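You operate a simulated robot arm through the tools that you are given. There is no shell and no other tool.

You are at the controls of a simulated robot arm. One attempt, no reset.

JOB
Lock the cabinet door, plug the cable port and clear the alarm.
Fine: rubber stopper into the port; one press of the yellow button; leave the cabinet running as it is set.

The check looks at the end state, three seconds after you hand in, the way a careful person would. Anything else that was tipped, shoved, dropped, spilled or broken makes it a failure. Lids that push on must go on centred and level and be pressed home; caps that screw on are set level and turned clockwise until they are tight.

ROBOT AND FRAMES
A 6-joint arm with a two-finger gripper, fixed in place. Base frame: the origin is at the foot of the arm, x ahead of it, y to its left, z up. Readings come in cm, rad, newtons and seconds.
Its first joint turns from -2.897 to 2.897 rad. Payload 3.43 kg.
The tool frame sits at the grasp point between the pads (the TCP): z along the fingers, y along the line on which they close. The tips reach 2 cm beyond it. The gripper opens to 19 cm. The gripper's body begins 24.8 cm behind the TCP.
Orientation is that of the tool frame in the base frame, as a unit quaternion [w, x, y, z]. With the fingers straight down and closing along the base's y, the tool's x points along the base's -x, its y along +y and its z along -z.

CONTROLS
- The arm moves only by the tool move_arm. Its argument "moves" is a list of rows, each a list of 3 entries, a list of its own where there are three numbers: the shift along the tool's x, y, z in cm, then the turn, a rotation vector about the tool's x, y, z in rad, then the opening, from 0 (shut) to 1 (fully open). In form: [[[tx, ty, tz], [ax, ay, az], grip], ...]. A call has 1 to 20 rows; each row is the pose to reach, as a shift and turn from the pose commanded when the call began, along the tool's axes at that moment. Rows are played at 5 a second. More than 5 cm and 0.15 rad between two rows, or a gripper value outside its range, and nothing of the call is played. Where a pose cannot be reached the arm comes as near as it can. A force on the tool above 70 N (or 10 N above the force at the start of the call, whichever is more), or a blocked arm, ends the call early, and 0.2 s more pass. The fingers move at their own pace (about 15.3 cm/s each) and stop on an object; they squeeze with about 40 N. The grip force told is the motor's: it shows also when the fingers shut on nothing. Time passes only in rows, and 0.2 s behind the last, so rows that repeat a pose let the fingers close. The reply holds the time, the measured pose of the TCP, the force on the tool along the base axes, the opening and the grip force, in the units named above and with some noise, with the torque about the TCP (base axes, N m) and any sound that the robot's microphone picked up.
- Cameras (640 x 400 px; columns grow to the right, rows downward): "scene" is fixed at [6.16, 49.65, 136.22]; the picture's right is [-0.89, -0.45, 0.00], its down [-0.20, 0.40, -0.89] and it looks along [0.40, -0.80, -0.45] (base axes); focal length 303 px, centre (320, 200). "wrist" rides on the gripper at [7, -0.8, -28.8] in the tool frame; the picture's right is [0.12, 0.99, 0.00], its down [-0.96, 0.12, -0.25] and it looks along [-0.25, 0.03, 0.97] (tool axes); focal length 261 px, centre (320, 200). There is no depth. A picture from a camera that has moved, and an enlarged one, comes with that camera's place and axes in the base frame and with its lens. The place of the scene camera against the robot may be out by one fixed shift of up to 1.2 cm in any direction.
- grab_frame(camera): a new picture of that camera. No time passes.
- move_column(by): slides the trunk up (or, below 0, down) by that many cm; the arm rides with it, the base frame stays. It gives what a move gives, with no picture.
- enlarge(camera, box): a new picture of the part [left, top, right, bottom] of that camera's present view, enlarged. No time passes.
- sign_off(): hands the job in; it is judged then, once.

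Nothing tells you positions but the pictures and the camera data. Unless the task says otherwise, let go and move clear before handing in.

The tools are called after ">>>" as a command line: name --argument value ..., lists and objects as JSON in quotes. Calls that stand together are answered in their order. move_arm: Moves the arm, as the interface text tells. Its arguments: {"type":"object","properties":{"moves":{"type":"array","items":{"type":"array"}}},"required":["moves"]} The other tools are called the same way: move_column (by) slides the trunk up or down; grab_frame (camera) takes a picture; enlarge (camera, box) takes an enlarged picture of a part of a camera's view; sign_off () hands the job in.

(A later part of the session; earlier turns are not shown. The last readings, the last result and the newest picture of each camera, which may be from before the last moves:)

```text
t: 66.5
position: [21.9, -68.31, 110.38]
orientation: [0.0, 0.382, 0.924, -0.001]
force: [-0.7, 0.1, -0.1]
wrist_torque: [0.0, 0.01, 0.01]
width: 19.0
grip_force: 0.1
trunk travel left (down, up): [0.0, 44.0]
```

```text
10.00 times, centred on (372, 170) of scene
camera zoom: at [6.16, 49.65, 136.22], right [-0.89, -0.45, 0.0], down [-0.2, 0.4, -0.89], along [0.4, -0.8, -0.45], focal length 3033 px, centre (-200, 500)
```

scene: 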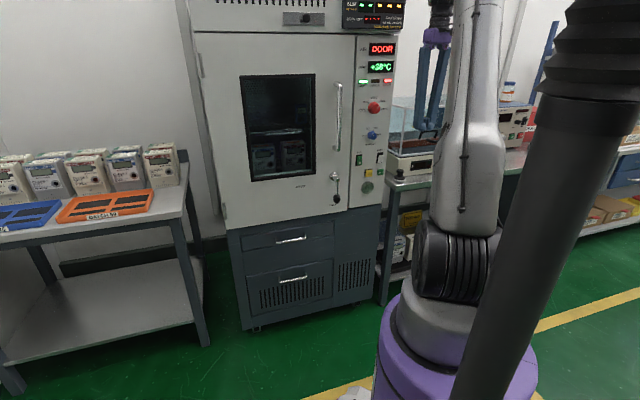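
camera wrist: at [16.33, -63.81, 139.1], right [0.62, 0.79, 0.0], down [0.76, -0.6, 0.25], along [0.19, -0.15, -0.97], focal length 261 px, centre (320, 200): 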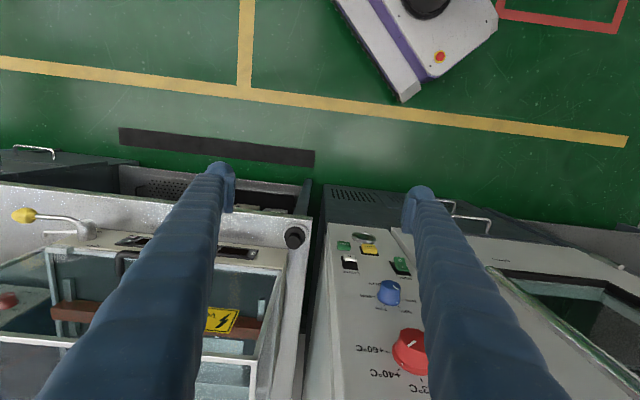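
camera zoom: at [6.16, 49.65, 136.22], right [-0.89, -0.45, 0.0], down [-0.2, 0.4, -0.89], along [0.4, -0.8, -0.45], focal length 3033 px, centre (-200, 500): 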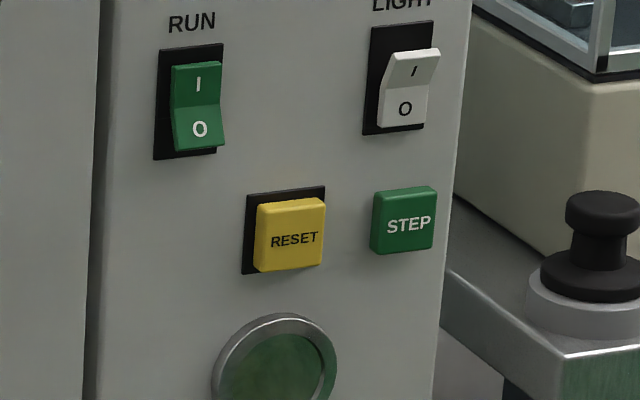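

The stopper's knob centre is about (31.3,-82.7,85.3), the port ring centre about (42.4,-70.5,80.3), and the RESET button about (41.9,-70.2,87.1).

My plan is to grip the knob with the tool at 45°. Then a 180° roll about the tool axis will turn the stopper from vertical to pointing into the panel. First I'll go to a stand-off pose at 45°.

>>> move_arm --moves '[[[-1.0, -0.6, 2.2], [0, -0.131, 0], 0.36], [[-2.0, -1.2, 4.4], [0, -0.262, 0], 0.36], [[-3.1, -1.8, 6.7], [0, -0.393, 0], 0.36], [[-4.1, -2.4, 8.9], [0, -0.524, 0], 0.36], [[-5.1, -3.0, 11.1], [0, -0.655, 0], 0.36], [[-6.2, -3.6, 13.4], [0, -0.785, 0], 0.36]]'

>>> grab_frame --camera "wrist"

>>> enlarge --camera "wrist" --box '[240, 60, 400, 180]'

>>> grab_frame --camera "scene"

```text
t: 67.9
position: [23.36, -75.59, 96.93]
orientation: [0.352, 0.353, 0.854, -0.147]
force: [0.8, 0.7, 0.4]
wrist_torque: [0.05, 0.08, 0.02]
width: 6.83
grip_force: 0.0
trunk travel left (down, up): [0.0, 44.0]
```

```text
taken
camera wrist: at [4.89, -58.09, 112.26], right [0.64, 0.76, -0.09], down [0.44, -0.28, 0.85], along [0.63, -0.59, -0.51], focal length 261 px, centre (320, 200)
```

wrist: 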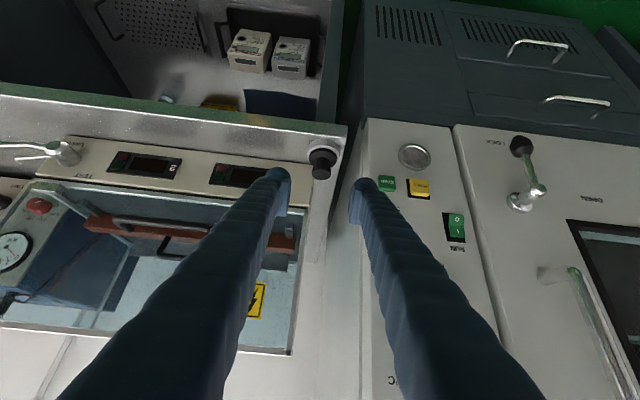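

```text
3.33 times, centred on (320, 120) of wrist
camera zoom: at [4.89, -58.09, 112.26], right [0.64, 0.76, -0.09], down [0.44, -0.28, 0.85], along [0.63, -0.59, -0.51], focal length 869 px, centre (320, 467)
```

zoom: 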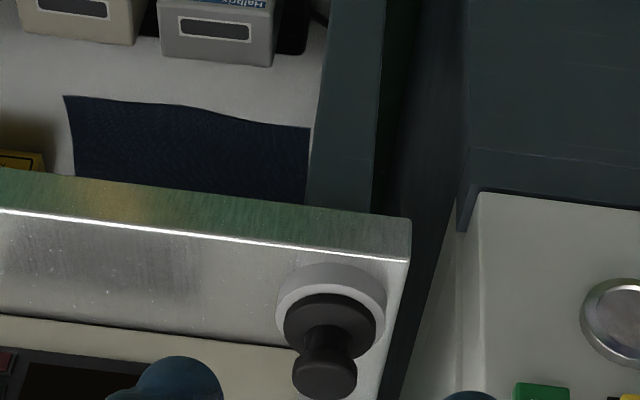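

```text
taken
```

scene: 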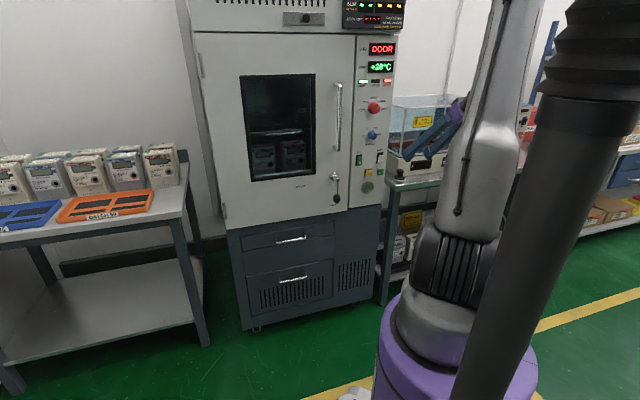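

The measurements agree from two wrist views: the knob centre is at about (31.15,-82.9,85.0), and it sits centred between the fingers. I'll approach along the tool axis, stopping short to check.

>>> move_arm --moves '[[[0.1, 0.15, 2.5], [0, 0, 0], 0.36], [[0.2, 0.3, 5.0], [0, 0, 0], 0.36], [[0.25, 0.36, 7.5], [0, 0, 0], 0.36], [[0.25, 0.36, 10.0], [0, 0, 0], 0.36]]'

>>> grab_frame --camera "wrist"

>>> enlarge --camera "wrist" --box '[240, 110, 400, 230]'

>>> enlarge --camera "scene" --box '[350, 120, 450, 200]'

```text
t: 68.9
position: [28.62, -80.15, 89.67]
orientation: [0.354, 0.353, 0.854, -0.146]
force: [-0.9, 0.2, 0.1]
wrist_torque: [-0.03, -0.01, -0.02]
width: 6.85
grip_force: 0.0
trunk travel left (down, up): [0.0, 44.0]
```

```text
taken
camera wrist: at [10.12, -62.68, 104.92], right [0.64, 0.76, -0.09], down [0.44, -0.27, 0.86], along [0.63, -0.59, -0.51], focal length 261 px, centre (320, 200)
```

wrist: 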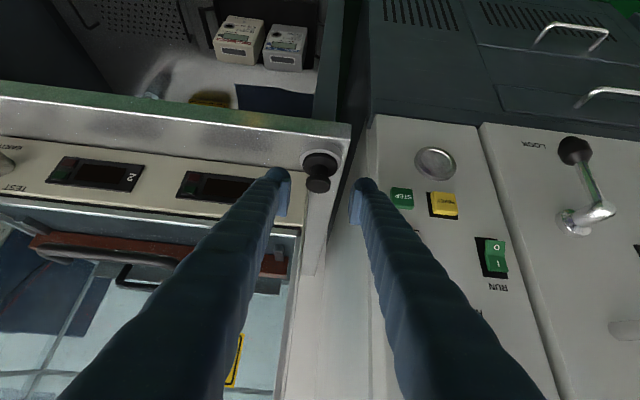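

```text
3.33 times, centred on (320, 170) of wrist
camera zoom: at [10.12, -62.68, 104.92], right [0.64, 0.76, -0.09], down [0.44, -0.27, 0.86], along [0.63, -0.59, -0.51], focal length 869 px, centre (320, 300)
```

zoom: 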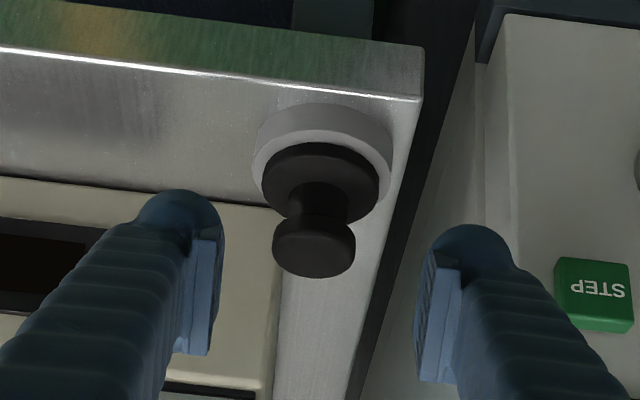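

```text
5.00 times, centred on (400, 160) of scene
camera zoom: at [6.16, 49.65, 136.22], right [-0.89, -0.45, 0.0], down [-0.2, 0.4, -0.89], along [0.4, -0.8, -0.45], focal length 1517 px, centre (-80, 400)
```

zoom: 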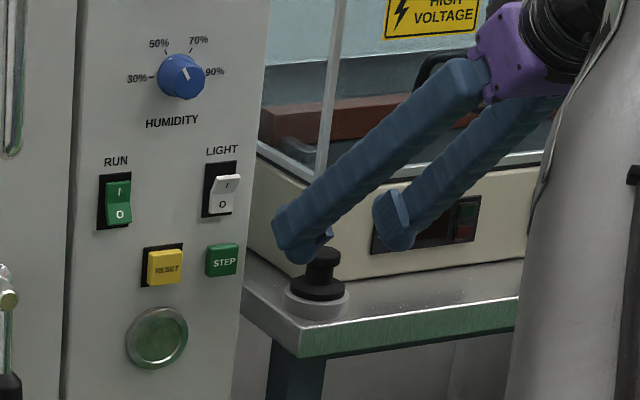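

Alignment is good, with the knob between the pads. I'll go the last 4.6 cm and close on it.

>>> move_arm --moves '[[[-0.03, -0.05, 1.5], [0, 0, 0], 0.36], [[-0.06, -0.1, 3.0], [0, 0, 0], 0.36], [[-0.09, -0.15, 4.6], [0, 0, 0], 0.36], [[-0.09, -0.15, 4.6], [0, 0, 0], 0.36]]'

>>> enlarge --camera "wrist" --box '[240, 110, 400, 230]'

>>> enlarge --camera "scene" --box '[350, 120, 450, 200]'

```text
t: 69.9
position: [30.78, -82.43, 86.18]
orientation: [0.353, 0.353, 0.854, -0.147]
force: [0.5, 0.9, -0.3]
wrist_torque: [0.01, 0.01, 0.01]
width: 6.84
grip_force: 0.2
trunk travel left (down, up): [0.0, 44.0]
```

```text
3.33 times, centred on (320, 170) of wrist
camera zoom: at [12.29, -65.07, 101.68], right [0.64, 0.76, -0.09], down [0.44, -0.28, 0.85], along [0.63, -0.59, -0.51], focal length 869 px, centre (320, 300)
```

zoom: 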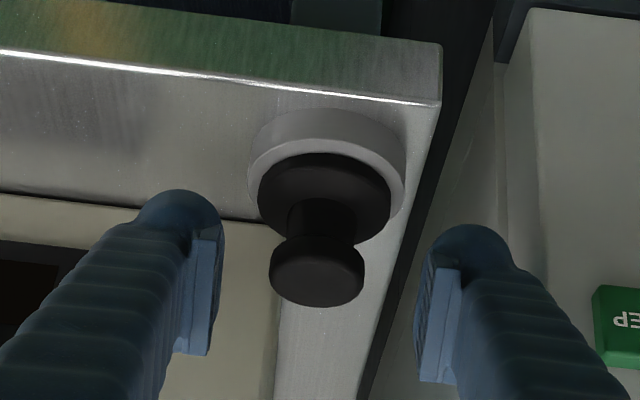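

```text
5.00 times, centred on (400, 160) of scene
camera zoom: at [6.16, 49.65, 136.22], right [-0.89, -0.45, 0.0], down [-0.2, 0.4, -0.89], along [0.4, -0.8, -0.45], focal length 1517 px, centre (-80, 400)
```

zoom: 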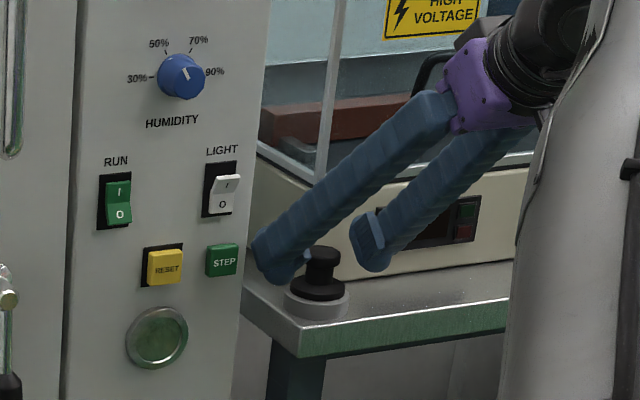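

The knob sits between the pads near the tips. I'll close on it.

>>> move_arm --moves '[[[0, 0, 0], [0, 0, 0], 0.25], [[0, 0, 0], [0, 0, 0], 0.15], [[0, 0, 0], [0, 0, 0], 0], [[0, 0, 0], [0, 0, 0], 0], [[0, 0, 0], [0, 0, 0], 0]]'

>>> enlarge --camera "wrist" --box '[240, 110, 400, 230]'

>>> enlarge --camera "scene" --box '[350, 120, 450, 200]'

```text
t: 71.1
position: [30.67, -82.52, 86.44]
orientation: [0.353, 0.353, 0.854, -0.147]
force: [-5.3, -14.4, 0.2]
wrist_torque: [-0.1, 0.07, -0.15]
width: 3.13
grip_force: 39.8
trunk travel left (down, up): [0.0, 44.0]
```

```text
3.33 times, centred on (320, 170) of wrist
camera zoom: at [12.2, -65.12, 101.69], right [0.64, 0.76, -0.09], down [0.44, -0.28, 0.86], along [0.63, -0.59, -0.51], focal length 869 px, centre (320, 300)
```

zoom: 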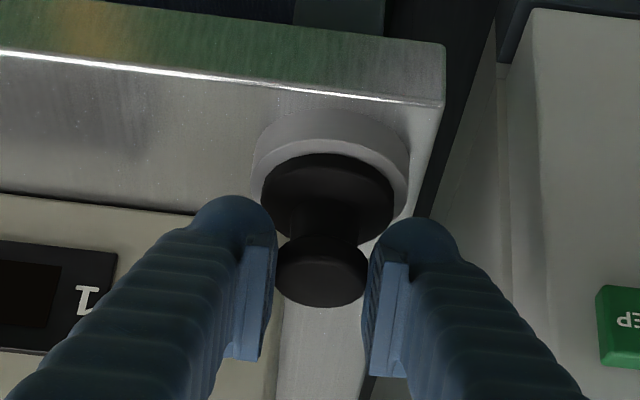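

```text
5.00 times, centred on (400, 160) of scene
camera zoom: at [6.16, 49.65, 136.22], right [-0.89, -0.45, 0.0], down [-0.2, 0.4, -0.89], along [0.4, -0.8, -0.45], focal length 1517 px, centre (-80, 400)
```

zoom: 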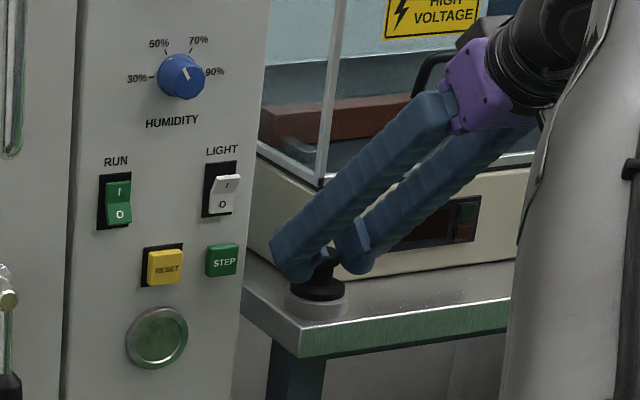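

I have the knob (3.1 cm between the pads, 40 N), with a slight sideways load against the cup. I'll relax that with a tiny shift and then lift straight up.

>>> move_arm --moves '[[[0, -0.15, 0], [0, 0, 0], 0], [[-0.35, -0.15, -0.35], [0, 0, 0], 0], [[-0.7, -0.15, -0.7], [0, 0, 0], 0], [[-1.4, -0.15, -1.4], [0, 0, 0], 0], [[-2.1, -0.15, -2.1], [0, 0, 0], 0], [[-2.8, -0.15, -2.8], [0, 0, 0], 0], [[-3.5, -0.15, -3.5], [0, 0, 0], 0], [[-4.2, -0.15, -4.2], [0, 0, 0], 0]]'

>>> enlarge --camera "wrist" --box '[240, 110, 400, 230]'

>>> enlarge --camera "scene" --box '[350, 120, 450, 200]'

```text
t: 72.9
position: [30.76, -82.7, 92.32]
orientation: [0.354, 0.354, 0.853, -0.148]
force: [0.7, -0.4, -0.1]
wrist_torque: [0.01, -0.03, 0.02]
width: 3.15
grip_force: 40.4
trunk travel left (down, up): [0.0, 44.0]
```

```text
3.33 times, centred on (320, 170) of wrist
camera zoom: at [12.28, -65.25, 107.72], right [0.64, 0.76, -0.09], down [0.44, -0.28, 0.85], along [0.63, -0.59, -0.51], focal length 869 px, centre (320, 300)
```

zoom: 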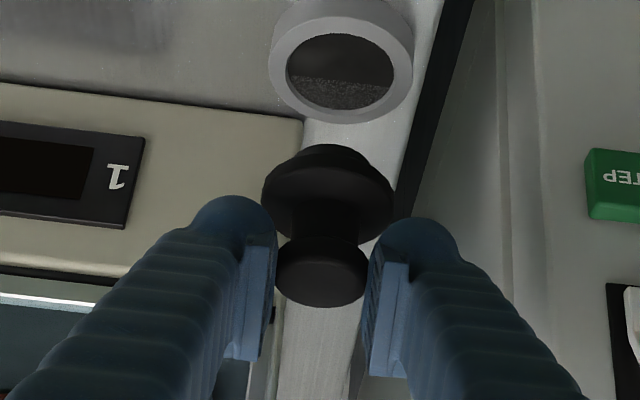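

```text
5.00 times, centred on (400, 160) of scene
camera zoom: at [6.16, 49.65, 136.22], right [-0.89, -0.45, 0.0], down [-0.2, 0.4, -0.89], along [0.4, -0.8, -0.45], focal length 1517 px, centre (-80, 400)
```

zoom: 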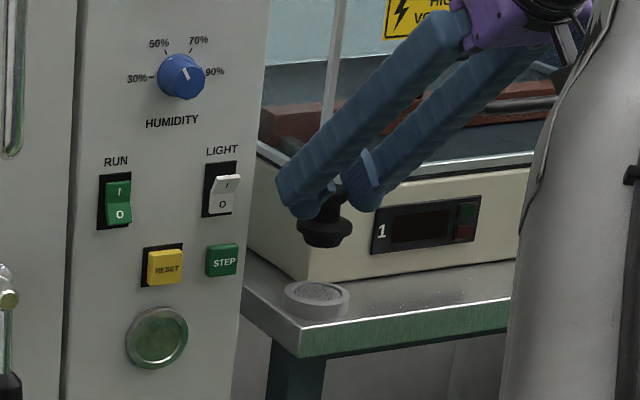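

The stopper is out and upright in the grip, and the cup stayed put. I'll move it straight out in front of the bench, away from everything, for the roll.

>>> move_arm --moves '[[[1.7, 0, -2.3], [0, 0, 0], 0], [[3.4, 0, -4.6], [0, 0, 0], 0], [[5.1, 0, -6.9], [0, 0, 0], 0], [[6.8, 0, -9.1], [0, 0, 0], 0], [[8.5, 0, -11.3], [0, 0, 0], 0]]'

>>> grab_frame --camera "wrist"

```text
t: 74.1
position: [20.92, -72.95, 94.3]
orientation: [0.353, 0.354, 0.854, -0.147]
force: [0.1, -0.8, -0.8]
wrist_torque: [0.03, 0.01, 0.04]
width: 3.12
grip_force: 40.0
trunk travel left (down, up): [0.0, 44.0]
```

```text
taken
camera wrist: at [2.34, -55.41, 109.59], right [0.64, 0.76, -0.08], down [0.44, -0.28, 0.85], along [0.63, -0.59, -0.51], focal length 261 px, centre (320, 200)
```

wrist: 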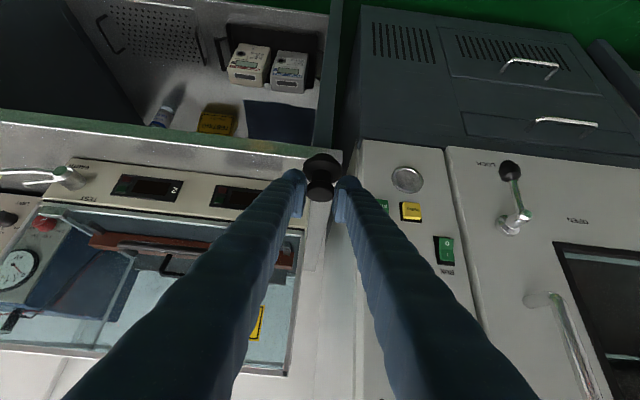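

It's clear of everything. I'll begin the roll about the tool axis, in parts, and watch for reach warnings.

>>> move_arm --moves '[[[0, 0, 0], [0, 0, 0.13], 0], [[0, 0, 0], [0, 0, 0.26], 0], [[0, 0, 0], [0, 0, 0.39], 0], [[0, 0, 0], [0, 0, 0.52], 0], [[0, 0, 0], [0, 0, 0.65], 0], [[0, 0, 0], [0, 0, 0.78], 0]]'

>>> grab_frame --camera "wrist"

>>> grab_frame --camera "scene"

```text
t: 75.5
position: [20.98, -72.69, 94.35]
orientation: [0.382, 0.652, 0.654, -0.001]
force: [-0.1, 0.5, 0.0]
wrist_torque: [0.0, -0.01, -0.03]
width: 3.15
grip_force: 39.9
trunk travel left (down, up): [0.0, 44.0]
```

```text
taken
camera wrist: at [6.74, -52.31, 110.73], right [0.87, 0.25, 0.43], down [-0.16, -0.68, 0.72], along [0.47, -0.69, -0.55], focal length 261 px, centre (320, 200)
```

wrist: 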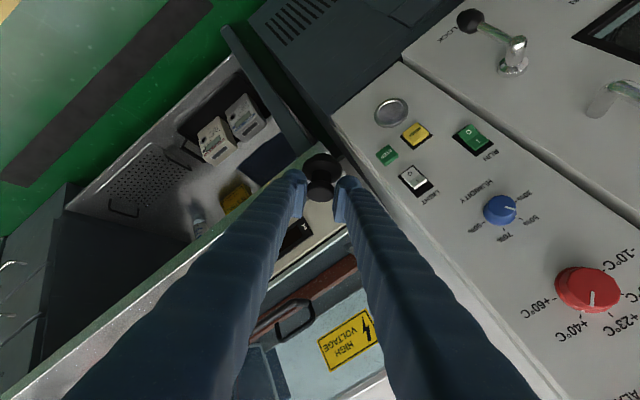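

```text
taken
```

scene: 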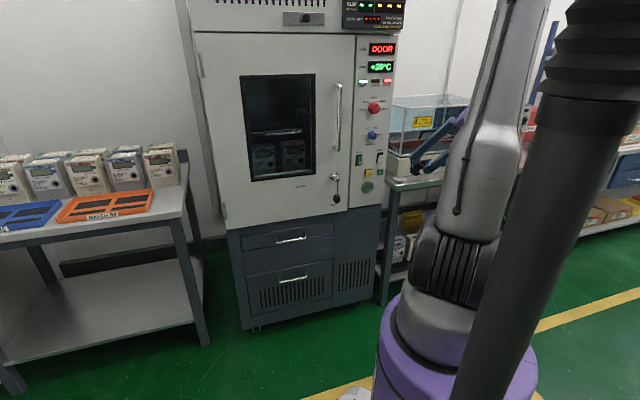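

The roll works with no warnings. I'll continue.

>>> move_arm --moves '[[[0, 0, 0], [0, 0, 0.131], 0], [[0, 0, 0], [0, 0, 0.262], 0], [[0, 0, 0], [0, 0, 0.393], 0], [[0, 0, 0], [0, 0, 0.524], 0], [[0, 0, 0], [0, 0, 0.655], 0], [[0, 0, 0], [0, 0, 0.786], 0], [[0, 0, 0], [0, 0, 0.917], 0], [[0, 0, 0], [0, 0, 1.048], 0], [[0, 0, 0], [0, 0, 1.179], 0]]'

>>> grab_frame --camera "wrist"

```text
t: 77.5
position: [20.83, -72.74, 94.37]
orientation: [0.32, 0.906, 0.181, 0.211]
force: [-0.5, -0.2, -1.1]
wrist_torque: [-0.03, -0.01, -0.01]
width: 3.09
grip_force: 40.2
trunk travel left (down, up): [0.0, 44.0]
```

```text
taken
camera wrist: at [12.18, -54.38, 116.02], right [0.29, -0.67, 0.68], down [-0.91, -0.41, -0.01], along [0.28, -0.62, -0.73], focal length 261 px, centre (320, 200)
```

wrist: 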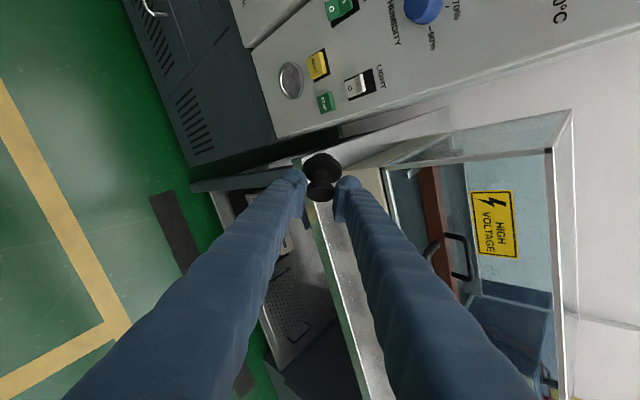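

Good so far. I'll finish the roll to the full 180°.

>>> move_arm --moves '[[[0, 0, 0], [0, 0, 0.131], 0], [[0, 0, 0], [0, 0, 0.262], 0], [[0, 0, 0], [0, 0, 0.393], 0], [[0, 0, 0], [0, 0, 0.524], 0], [[0, 0, 0], [0, 0, 0.655], 0], [[0, 0, 0], [0, 0, 0.786], 0], [[0, 0, 0], [0, 0, 0.917], 0], [[0, 0, 0], [0, 0, 1.048], 0], [[0, 0, 0], [0, 0, 1.183], 0]]'

>>> grab_frame --camera "wrist"

>>> grab_frame --camera "scene"

```text
t: 79.5
position: [20.8, -72.73, 94.23]
orientation: [0.146, 0.853, -0.354, 0.354]
force: [-0.4, -0.9, -0.6]
wrist_torque: [0.01, 0.0, -0.02]
width: 3.11
grip_force: 40.4
trunk travel left (down, up): [0.0, 44.0]
```

```text
taken
camera wrist: at [10.53, -61.09, 119.57], right [-0.64, -0.76, 0.08], down [-0.69, 0.52, -0.51], along [0.34, -0.38, -0.86], focal length 261 px, centre (320, 200)
```

wrist: 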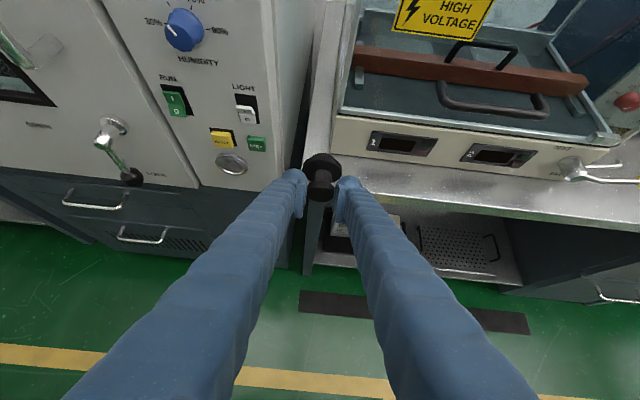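

```text
taken
```

scene: 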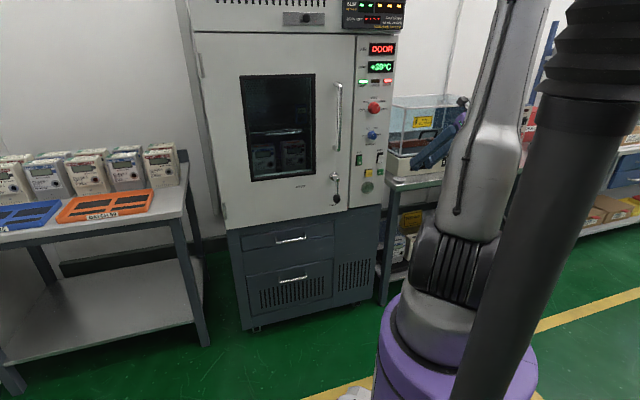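

The stopper now points at the panel, and the wrist camera is upright. I'll move across towards the port in small steps, staying about 4 cm off the panel.

>>> move_arm --moves '[[[-0.79, -2.1, 1.6], [0, 0, 0], 0], [[-1.58, -4.2, 3.2], [0, 0, 0], 0], [[-2.36, -6.3, 4.79], [0, 0, 0], 0], [[-3.15, -8.4, 6.39], [0, 0, 0], 0], [[-3.94, -10.5, 7.99], [0, 0, 0], 0], [[-4.73, -12.6, 9.59], [0, 0, 0], 0]]'

>>> grab_frame --camera "wrist"

>>> enlarge --camera "wrist" --box '[200, 80, 400, 220]'

>>> enlarge --camera "scene" --box '[340, 120, 460, 210]'

```text
t: 80.9
position: [32.18, -66.14, 83.96]
orientation: [0.147, 0.854, -0.354, 0.353]
force: [0.2, -0.1, -1.0]
wrist_torque: [0.0, -0.01, 0.0]
width: 3.13
grip_force: 40.1
trunk travel left (down, up): [0.0, 44.0]
```

```text
taken
camera wrist: at [21.96, -54.53, 109.36], right [-0.64, -0.76, 0.09], down [-0.69, 0.52, -0.5], along [0.34, -0.38, -0.86], focal length 261 px, centre (320, 200)
```

wrist: 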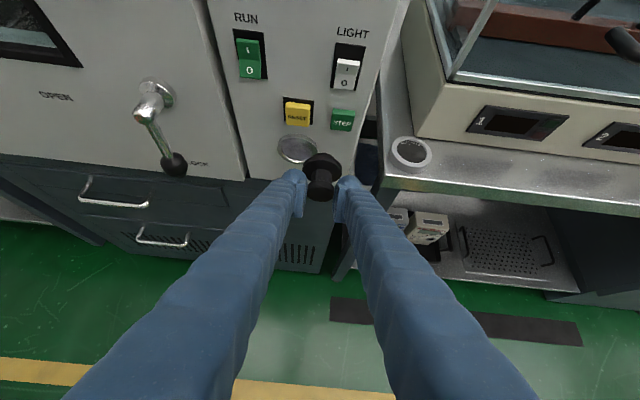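

```text
2.86 times, centred on (300, 150) of wrist
camera zoom: at [21.96, -54.53, 109.36], right [-0.64, -0.76, 0.09], down [-0.69, 0.52, -0.5], along [0.34, -0.38, -0.86], focal length 745 px, centre (377, 343)
```

zoom: 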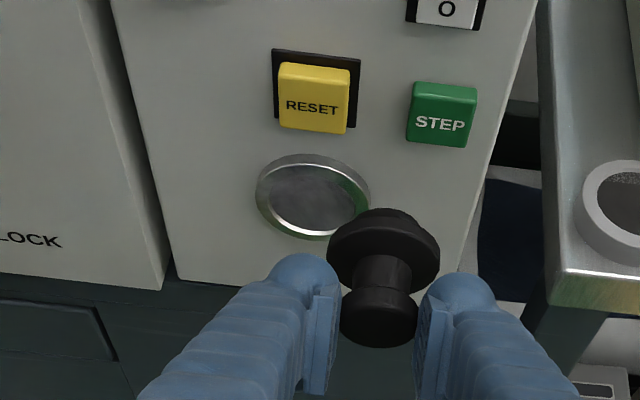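

```text
4.44 times, centred on (400, 165) of scene
camera zoom: at [6.16, 49.65, 136.22], right [-0.89, -0.45, 0.0], down [-0.2, 0.4, -0.89], along [0.4, -0.8, -0.45], focal length 1348 px, centre (-36, 356)
```

zoom: 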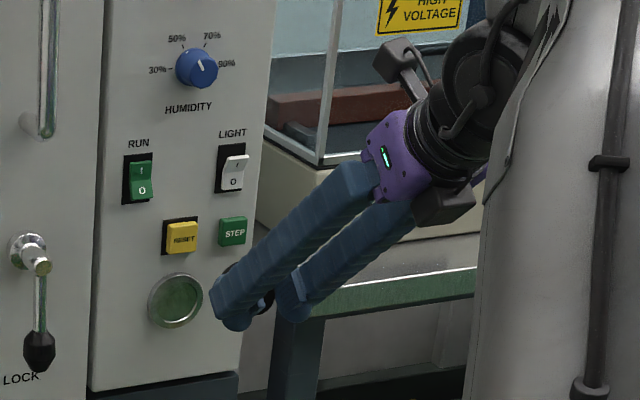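

Both the port and the stopper are visible now. Averaging several views, I put the port centre at about t=-20.0, z=79.75 (≈(42.3,-70.55)), with the stopper axis still about 4 cm to its right and 3.6 cm above it. I'll line it up just short of the ring.

>>> move_arm --moves '[[[-0.46, -1.03, 0.81], [0, 0, 0], 0], [[-0.92, -2.06, 1.62], [0, 0, 0], 0], [[-1.38, -3.09, 2.44], [0, 0, 0], 0], [[-1.84, -4.12, 3.25], [0, 0, 0], 0]]'

>>> grab_frame --camera "wrist"

>>> enlarge --camera "wrist" --box '[240, 90, 400, 220]'

>>> enlarge --camera "scene" --box '[340, 140, 430, 210]'

```text
t: 81.9
position: [35.89, -64.1, 80.41]
orientation: [0.147, 0.853, -0.353, 0.354]
force: [0.2, 0.0, -0.1]
wrist_torque: [-0.02, -0.06, 0.0]
width: 3.1
grip_force: 40.0
trunk travel left (down, up): [0.0, 44.0]
```

```text
taken
camera wrist: at [25.71, -52.48, 105.72], right [-0.64, -0.76, 0.09], down [-0.69, 0.52, -0.51], along [0.34, -0.38, -0.86], focal length 261 px, centre (320, 200)
```

wrist: 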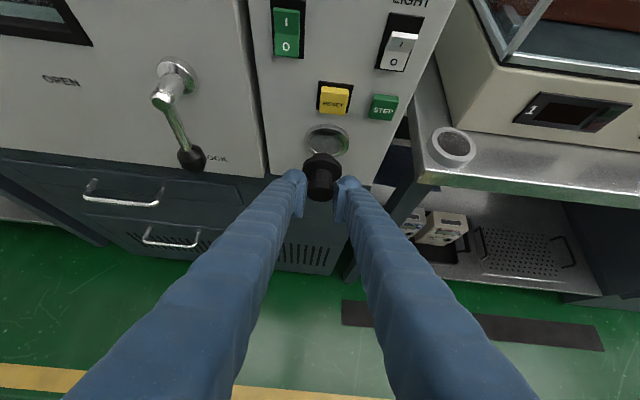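

```text
3.08 times, centred on (320, 155) of wrist
camera zoom: at [25.71, -52.48, 105.72], right [-0.64, -0.76, 0.09], down [-0.69, 0.52, -0.51], along [0.34, -0.38, -0.86], focal length 802 px, centre (320, 338)
```

zoom: 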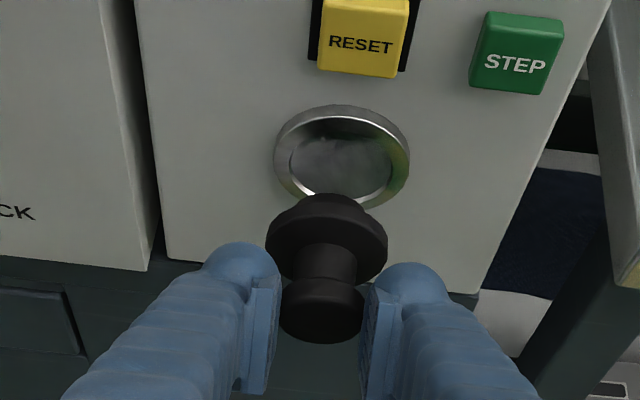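

```text
5.71 times, centred on (385, 175) of scene
camera zoom: at [6.16, 49.65, 136.22], right [-0.89, -0.45, 0.0], down [-0.2, 0.4, -0.89], along [0.4, -0.8, -0.45], focal length 1733 px, centre (-51, 343)
```

zoom: 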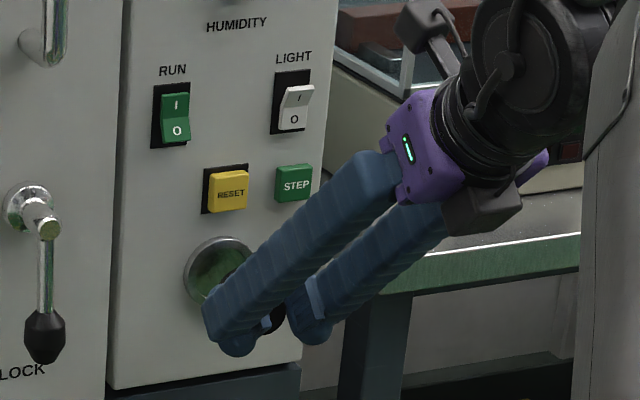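

Alignment is very close: the stopper axis is about 0.2 cm to the left of the port centre, and the height matches. I'll correct that and advance 3 cm towards the ring.

>>> move_arm --moves '[[[0.0, 0.2, 0.07], [0, 0, 0], 0], [[0.64, 0.2, 0.78], [0, 0, 0], 0], [[1.34, 0.2, 1.48], [0, 0, 0], 0], [[2.05, 0.2, 2.19], [0, 0, 0], 0]]'

>>> enlarge --camera "wrist" --box '[240, 90, 400, 220]'

>>> enlarge --camera "scene" --box '[340, 140, 430, 210]'

```text
t: 82.9
position: [37.84, -66.37, 80.56]
orientation: [0.147, 0.853, -0.353, 0.354]
force: [0.6, 0.5, -0.3]
wrist_torque: [-0.03, 0.01, 0.0]
width: 3.13
grip_force: 40.4
trunk travel left (down, up): [0.0, 44.0]
```

```text
3.08 times, centred on (320, 155) of wrist
camera zoom: at [27.57, -54.69, 105.81], right [-0.64, -0.76, 0.08], down [-0.69, 0.52, -0.51], along [0.34, -0.38, -0.86], focal length 802 px, centre (320, 338)
```

zoom: 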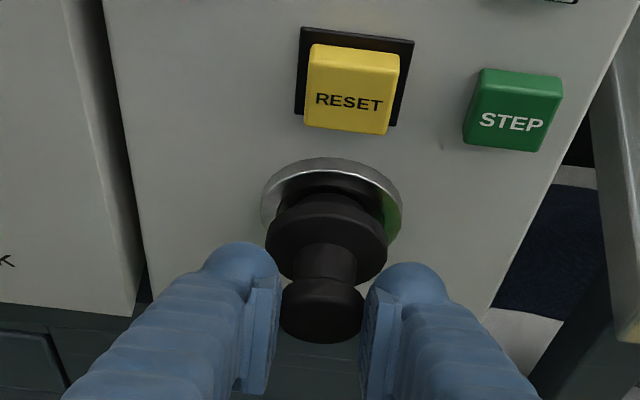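

```text
5.71 times, centred on (385, 175) of scene
camera zoom: at [6.16, 49.65, 136.22], right [-0.89, -0.45, 0.0], down [-0.2, 0.4, -0.89], along [0.4, -0.8, -0.45], focal length 1733 px, centre (-51, 343)
```

zoom: 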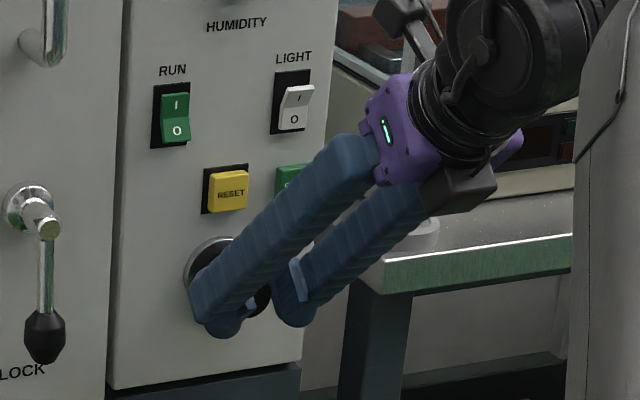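

The plug is centred on the ring and about to enter. I'll press in slowly and watch the force.

>>> move_arm --moves '[[[0.21, 0, 0.21], [0, 0, 0], 0], [[0.42, 0, 0.42], [0, 0, 0], 0], [[0.64, 0, 0.64], [0, 0, 0], 0], [[0.85, 0, 0.85], [0, 0, 0], 0]]'

>>> enlarge --camera "wrist" --box '[240, 90, 400, 220]'

```text
t: 83.9
position: [38.61, -67.0, 80.41]
orientation: [0.146, 0.854, -0.354, 0.353]
force: [-4.3, 9.0, -7.1]
wrist_torque: [0.1, 0.09, -0.06]
width: 3.04
grip_force: 40.4
trunk travel left (down, up): [0.0, 44.0]
```

```text
3.08 times, centred on (320, 155) of wrist
camera zoom: at [28.36, -55.5, 105.76], right [-0.64, -0.76, 0.08], down [-0.69, 0.52, -0.5], along [0.34, -0.38, -0.86], focal length 802 px, centre (320, 338)
```

zoom: 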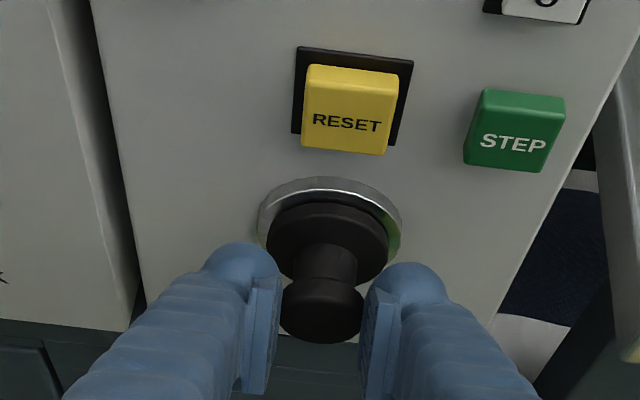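

The plug has entered, with light contact: the rim is pushing it slightly down and left, so it's a touch high. I'll nudge it down 0.25 cm and keep pressing.

>>> move_arm --moves '[[[-0.18, -0.1, 0.18], [0, 0, 0], 0], [[0.0, -0.1, 0.36], [0, 0, 0], 0], [[0.18, -0.1, 0.54], [0, 0, 0], 0], [[0.36, -0.1, 0.72], [0, 0, 0], 0]]'

>>> enlarge --camera "wrist" --box '[240, 90, 400, 220]'

```text
t: 84.7
position: [38.66, -67.08, 80.34]
orientation: [0.148, 0.853, -0.356, 0.351]
force: [-21.4, 26.3, 29.2]
wrist_torque: [0.22, 0.29, -0.01]
width: 2.97
grip_force: 40.3
trunk travel left (down, up): [0.0, 44.0]
stopped in row 4: the force on the tool passed its limit at 75 N (the readings are from after the stop); the commanded pose is now the measured one
```

```text
3.08 times, centred on (320, 155) of wrist
camera zoom: at [28.46, -55.51, 105.78], right [-0.64, -0.76, 0.08], down [-0.69, 0.53, -0.5], along [0.34, -0.38, -0.86], focal length 802 px, centre (320, 338)
```

zoom: 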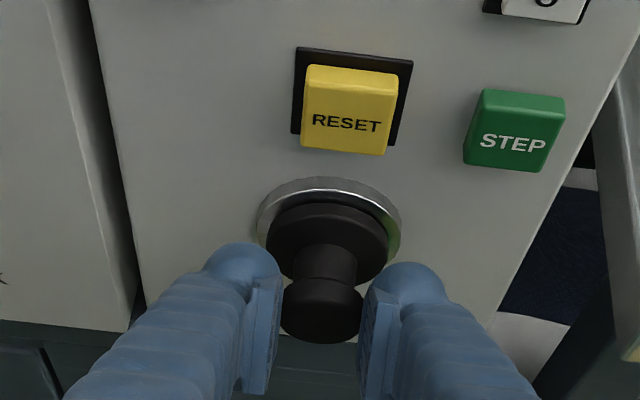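

Now the rim pushes up slightly, so the true height is in between. I'll raise 0.1 cm and press straight in again.

>>> move_arm --moves '[[[0.07, 0, -0.07], [0, 0, 0], 0], [[0.07, 0, -0.07], [0, 0, 0], 0], [[0.18, 0, 0.04], [0, 0, 0], 0], [[0.28, 0, 0.14], [0, 0, 0], 0], [[0.42, 0, 0.28], [0, 0, 0], 0]]'

>>> enlarge --camera "wrist" --box '[270, 110, 370, 200]'

>>> enlarge --camera "scene" --box '[360, 170, 400, 200]'

```text
t: 85.8
position: [38.59, -67.11, 80.4]
orientation: [0.145, 0.855, -0.356, 0.349]
force: [-23.7, 26.0, 30.4]
wrist_torque: [0.12, 0.27, -0.08]
width: 3.01
grip_force: 40.2
trunk travel left (down, up): [0.0, 44.0]
stopped in row 5: the force on the tool passed its limit at 73 N (the readings are from after the stop); the commanded pose is now the measured one
```

```text
4.44 times, centred on (320, 155) of wrist
camera zoom: at [28.57, -55.6, 105.84], right [-0.65, -0.76, 0.08], down [-0.69, 0.53, -0.5], along [0.33, -0.38, -0.86], focal length 1158 px, centre (320, 400)
```

zoom: 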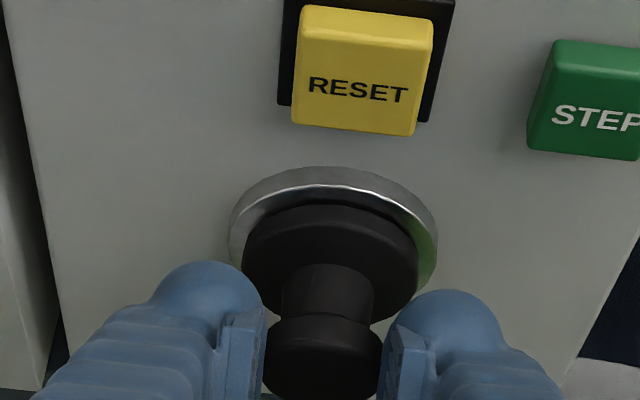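

```text
13.33 times, centred on (380, 185) of scene
camera zoom: at [6.16, 49.65, 136.22], right [-0.89, -0.45, 0.0], down [-0.2, 0.4, -0.89], along [0.4, -0.8, -0.45], focal length 4044 px, centre (-480, 400)
```

zoom: 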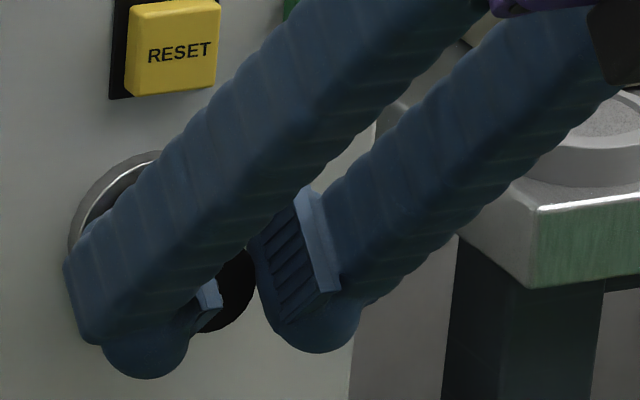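

The flange is almost against the ring, with perhaps a 3 mm gap and a clear upward side load. I'll ease the height up in small steps to take off the side load before pressing further.

>>> move_arm --moves '[[[0.1, 0, -0.1], [0, 0, 0], 0], [[0.1, 0, -0.1], [0, 0, 0], 0]]'

```text
t: 86.4
position: [38.54, -67.03, 80.35]
orientation: [0.145, 0.855, -0.357, 0.348]
force: [-32.5, 26.1, 26.4]
wrist_torque: [0.12, 0.18, -0.04]
width: 3.03
grip_force: 40.1
trunk travel left (down, up): [0.0, 44.0]
```

>>> move_arm --moves '[[[0.15, 0, -0.15], [0, 0, 0], 0], [[0.28, 0, -0.28], [0, 0, 0], 0], [[0.28, 0, -0.28], [0, 0, 0], 0]]'

>>> enlarge --camera "wrist" --box '[270, 110, 370, 200]'

```text
t: 87.2
position: [38.69, -67.16, 80.36]
orientation: [0.144, 0.855, -0.357, 0.347]
force: [-31.8, 18.6, -8.6]
wrist_torque: [0.23, 0.34, -0.15]
width: 3.05
grip_force: 40.2
trunk travel left (down, up): [0.0, 44.0]
```

```text
4.44 times, centred on (320, 155) of wrist
camera zoom: at [28.69, -55.76, 105.97], right [-0.65, -0.76, 0.08], down [-0.69, 0.53, -0.49], along [0.33, -0.37, -0.87], focal length 1158 px, centre (320, 400)
```

zoom: 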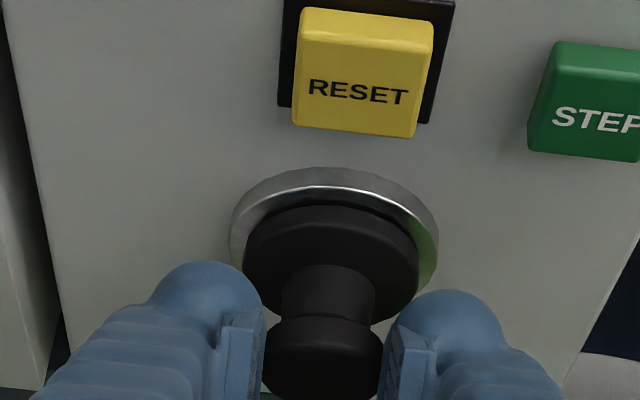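

The plug is captured in the hole: it no longer moves vertically and the vertical load is small. I'll press straight in along the axis.

>>> move_arm --moves '[[[0.1, 0.08, 0.1], [0, 0, 0], 0], [[0.25, 0.08, 0.25], [0, 0, 0], 0], [[0.4, 0.08, 0.4], [0, 0, 0], 0], [[0.55, 0.08, 0.55], [0, 0, 0], 0]]'

>>> enlarge --camera "wrist" --box '[270, 110, 370, 200]'

```text
t: 88.0
position: [38.64, -67.09, 80.34]
orientation: [0.142, 0.857, -0.357, 0.344]
force: [-18.7, 17.0, 22.4]
wrist_torque: [-0.02, 0.16, -0.01]
width: 3.02
grip_force: 40.1
trunk travel left (down, up): [0.0, 44.0]
stopped in row 4: the force on the tool passed its limit at 73 N (the readings are from after the stop); the commanded pose is now the measured one
```

```text
4.44 times, centred on (320, 155) of wrist
camera zoom: at [28.86, -55.88, 106.08], right [-0.65, -0.76, 0.08], down [-0.69, 0.54, -0.49], along [0.32, -0.37, -0.87], focal length 1158 px, centre (320, 400)
```

zoom: 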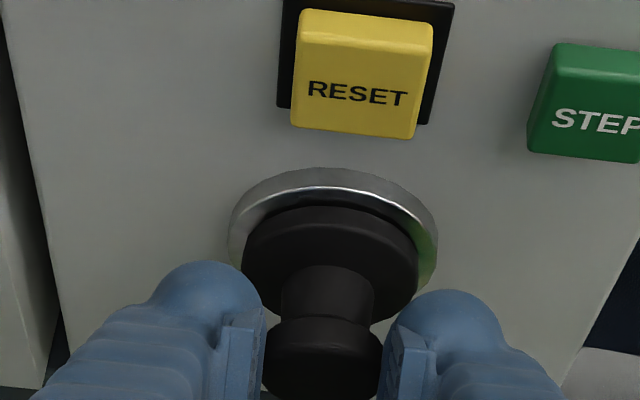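

The position hasn't changed under 73 N, so this is a hard stop. The ring also sits at the same place relative to the flange as the holder cup's rim did. I'll relax the side load before letting go.

>>> move_arm --moves '[[[0.1, 0, -0.17], [0, 0, 0], 0], [[0.1, 0, -0.17], [0, 0, 0], 0]]'

```text
t: 88.6
position: [38.62, -67.11, 80.52]
orientation: [0.142, 0.857, -0.358, 0.343]
force: [-19.8, 13.3, 13.5]
wrist_torque: [0.08, 0.17, -0.09]
width: 3.04
grip_force: 39.6
trunk travel left (down, up): [0.0, 44.0]
```

>>> move_arm --moves '[[[0.07, 0.03, -0.1], [0, 0, 0], 0], [[0.07, 0.03, -0.1], [0, 0, 0], 0.18], [[0.07, 0.03, -0.1], [0, 0, 0], 0.25], [[0.07, 0.03, -0.1], [0, 0, 0], 0.32], [[0.07, 0.03, -0.1], [0, 0, 0], 0.32]]'

>>> enlarge --camera "wrist" --box '[240, 90, 400, 220]'

>>> enlarge --camera "scene" --box '[350, 160, 400, 200]'

```text
t: 89.8
position: [38.78, -67.12, 80.47]
orientation: [0.142, 0.857, -0.357, 0.343]
force: [-1.0, 0.4, -0.1]
wrist_torque: [-0.04, 0.0, 0.01]
width: 6.08
grip_force: 0.1
trunk travel left (down, up): [0.0, 44.0]
```

```text
3.08 times, centred on (320, 155) of wrist
camera zoom: at [29.01, -55.98, 106.21], right [-0.64, -0.76, 0.08], down [-0.69, 0.54, -0.48], along [0.32, -0.37, -0.87], focal length 802 px, centre (320, 338)
```

zoom: 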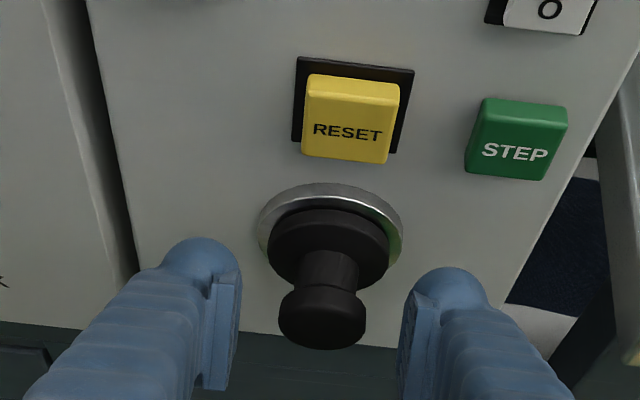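

```text
10.00 times, centred on (375, 180) of scene
camera zoom: at [6.16, 49.65, 136.22], right [-0.89, -0.45, 0.0], down [-0.2, 0.4, -0.89], along [0.4, -0.8, -0.45], focal length 3033 px, centre (-230, 400)
```

zoom: 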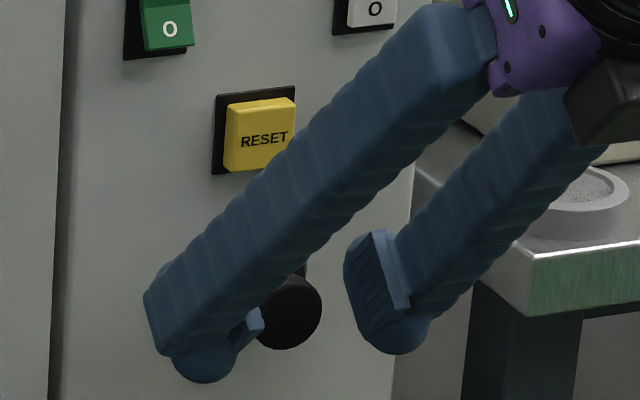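

The stopper stays in place. I'll withdraw along the tool axis and look at how it sits.

>>> move_arm --moves '[[[0, 0, -1.5], [0, 0, 0], 0.34], [[0, 0, -3], [0, 0, 0], 0.34], [[0, 0, -4.5], [0, 0, 0], 0.34], [[0, 0, -6], [0, 0, 0], 0.34], [[0, 0, -8], [0, 0, 0], 0.34], [[0, 0, -10], [0, 0, 0], 0.34]]'

>>> grab_frame --camera "wrist"

>>> enlarge --camera "wrist" --box '[260, 80, 390, 180]'

>>> enlarge --camera "scene" --box '[350, 160, 400, 200]'

```text
t: 91.2
position: [33.9, -62.18, 87.69]
orientation: [0.143, 0.856, -0.359, 0.343]
force: [0.6, 0.0, -0.3]
wrist_torque: [0.03, -0.02, 0.01]
width: 6.45
grip_force: 0.0
trunk travel left (down, up): [0.0, 44.0]
```

```text
taken
camera wrist: at [24.15, -51.04, 113.37], right [-0.65, -0.76, 0.08], down [-0.69, 0.54, -0.48], along [0.32, -0.37, -0.87], focal length 261 px, centre (320, 200)
```

wrist: 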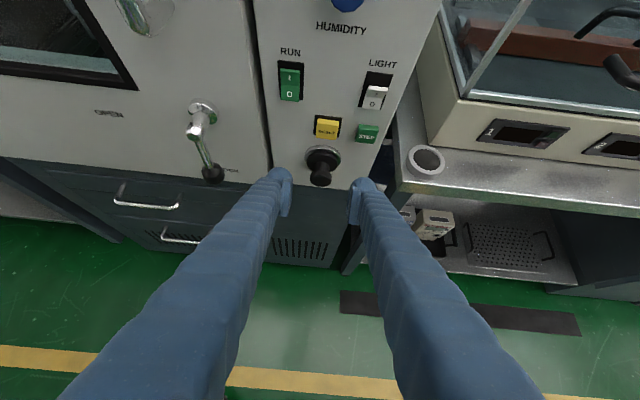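

```text
4.00 times, centred on (325, 130) of wrist
camera zoom: at [24.15, -51.04, 113.37], right [-0.65, -0.76, 0.08], down [-0.69, 0.54, -0.48], along [0.32, -0.37, -0.87], focal length 1043 px, centre (300, 480)
```

zoom: 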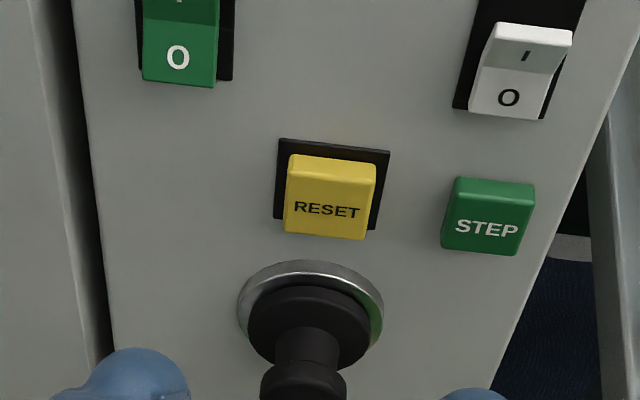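

```text
10.00 times, centred on (375, 180) of scene
camera zoom: at [6.16, 49.65, 136.22], right [-0.89, -0.45, 0.0], down [-0.2, 0.4, -0.89], along [0.4, -0.8, -0.45], focal length 3033 px, centre (-230, 400)
```

zoom: 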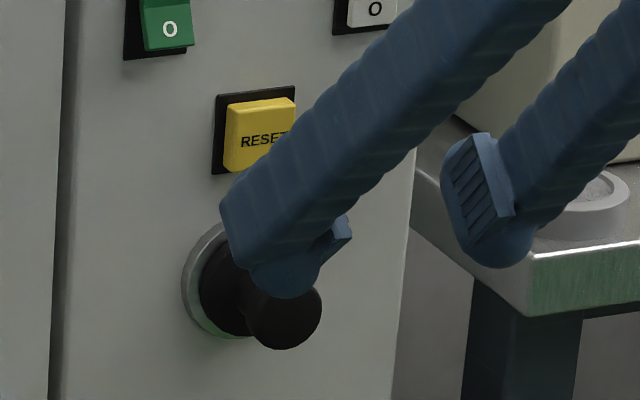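

The stopper sits in the ring. I'll move further back, close the fingers and look at it from the scene camera.

>>> move_arm --moves '[[[0, 0, -2], [0, 0, 0], 0.2], [[0, 0, -4], [0, 0, 0], 0], [[0, -3, -5], [0, 0, 0], 0], [[0, -6, -6], [0, 0, 0], 0], [[0, -9, -6], [0, 0, 0], 0]]'

>>> enlarge --camera "scene" --box '[350, 160, 400, 200]'

>>> enlarge --camera "scene" --box '[330, 0, 430, 62]'

>>> grab_frame --camera "wrist"

```text
t: 92.4
position: [37.56, -52.9, 92.01]
orientation: [0.142, 0.857, -0.357, 0.343]
force: [0.1, -0.7, -0.2]
wrist_torque: [0.02, 0.0, 0.0]
width: 0.0
grip_force: 34.5
trunk travel left (down, up): [0.0, 44.0]
```

```text
10.00 times, centred on (375, 180) of scene
camera zoom: at [6.16, 49.65, 136.22], right [-0.89, -0.45, 0.0], down [-0.2, 0.4, -0.89], along [0.4, -0.8, -0.45], focal length 3033 px, centre (-230, 400)
```

zoom: 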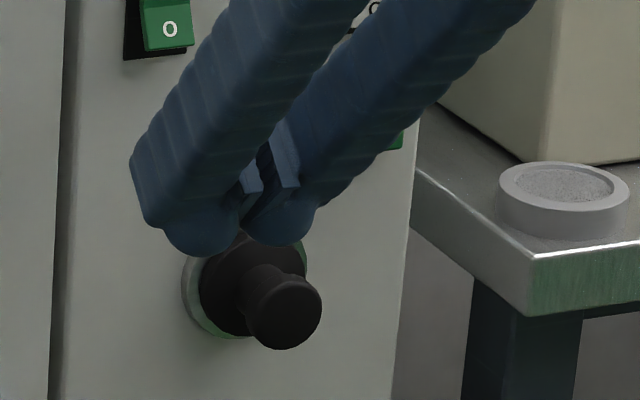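

```text
6.40 times, centred on (380, 31) of scene
camera zoom: at [6.16, 49.65, 136.22], right [-0.89, -0.45, 0.0], down [-0.2, 0.4, -0.89], along [0.4, -0.8, -0.45], focal length 1941 px, centre (-64, 1282)
```

zoom: 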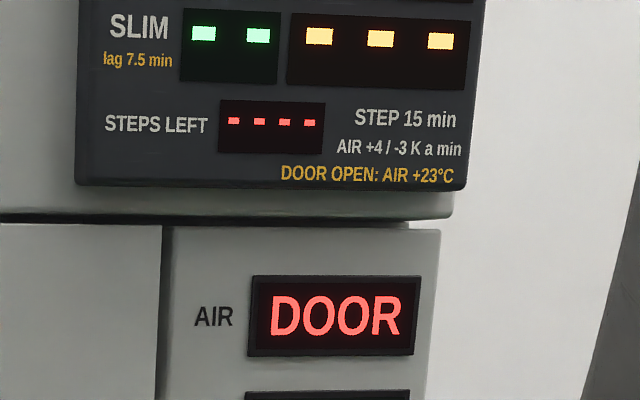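

```text
taken
camera wrist: at [27.74, -41.78, 117.75], right [-0.65, -0.76, 0.08], down [-0.69, 0.54, -0.48], along [0.32, -0.37, -0.87], focal length 261 px, centre (320, 200)
```

wrist: 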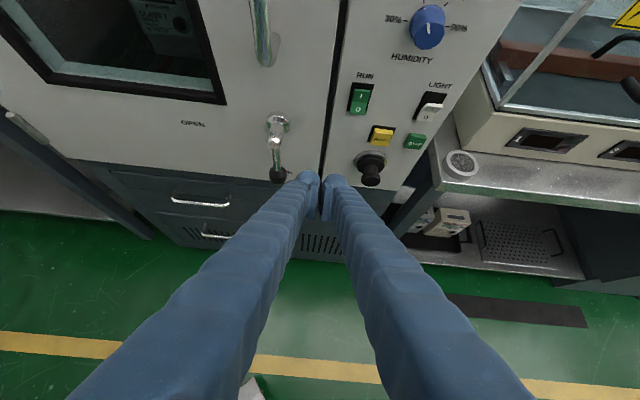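

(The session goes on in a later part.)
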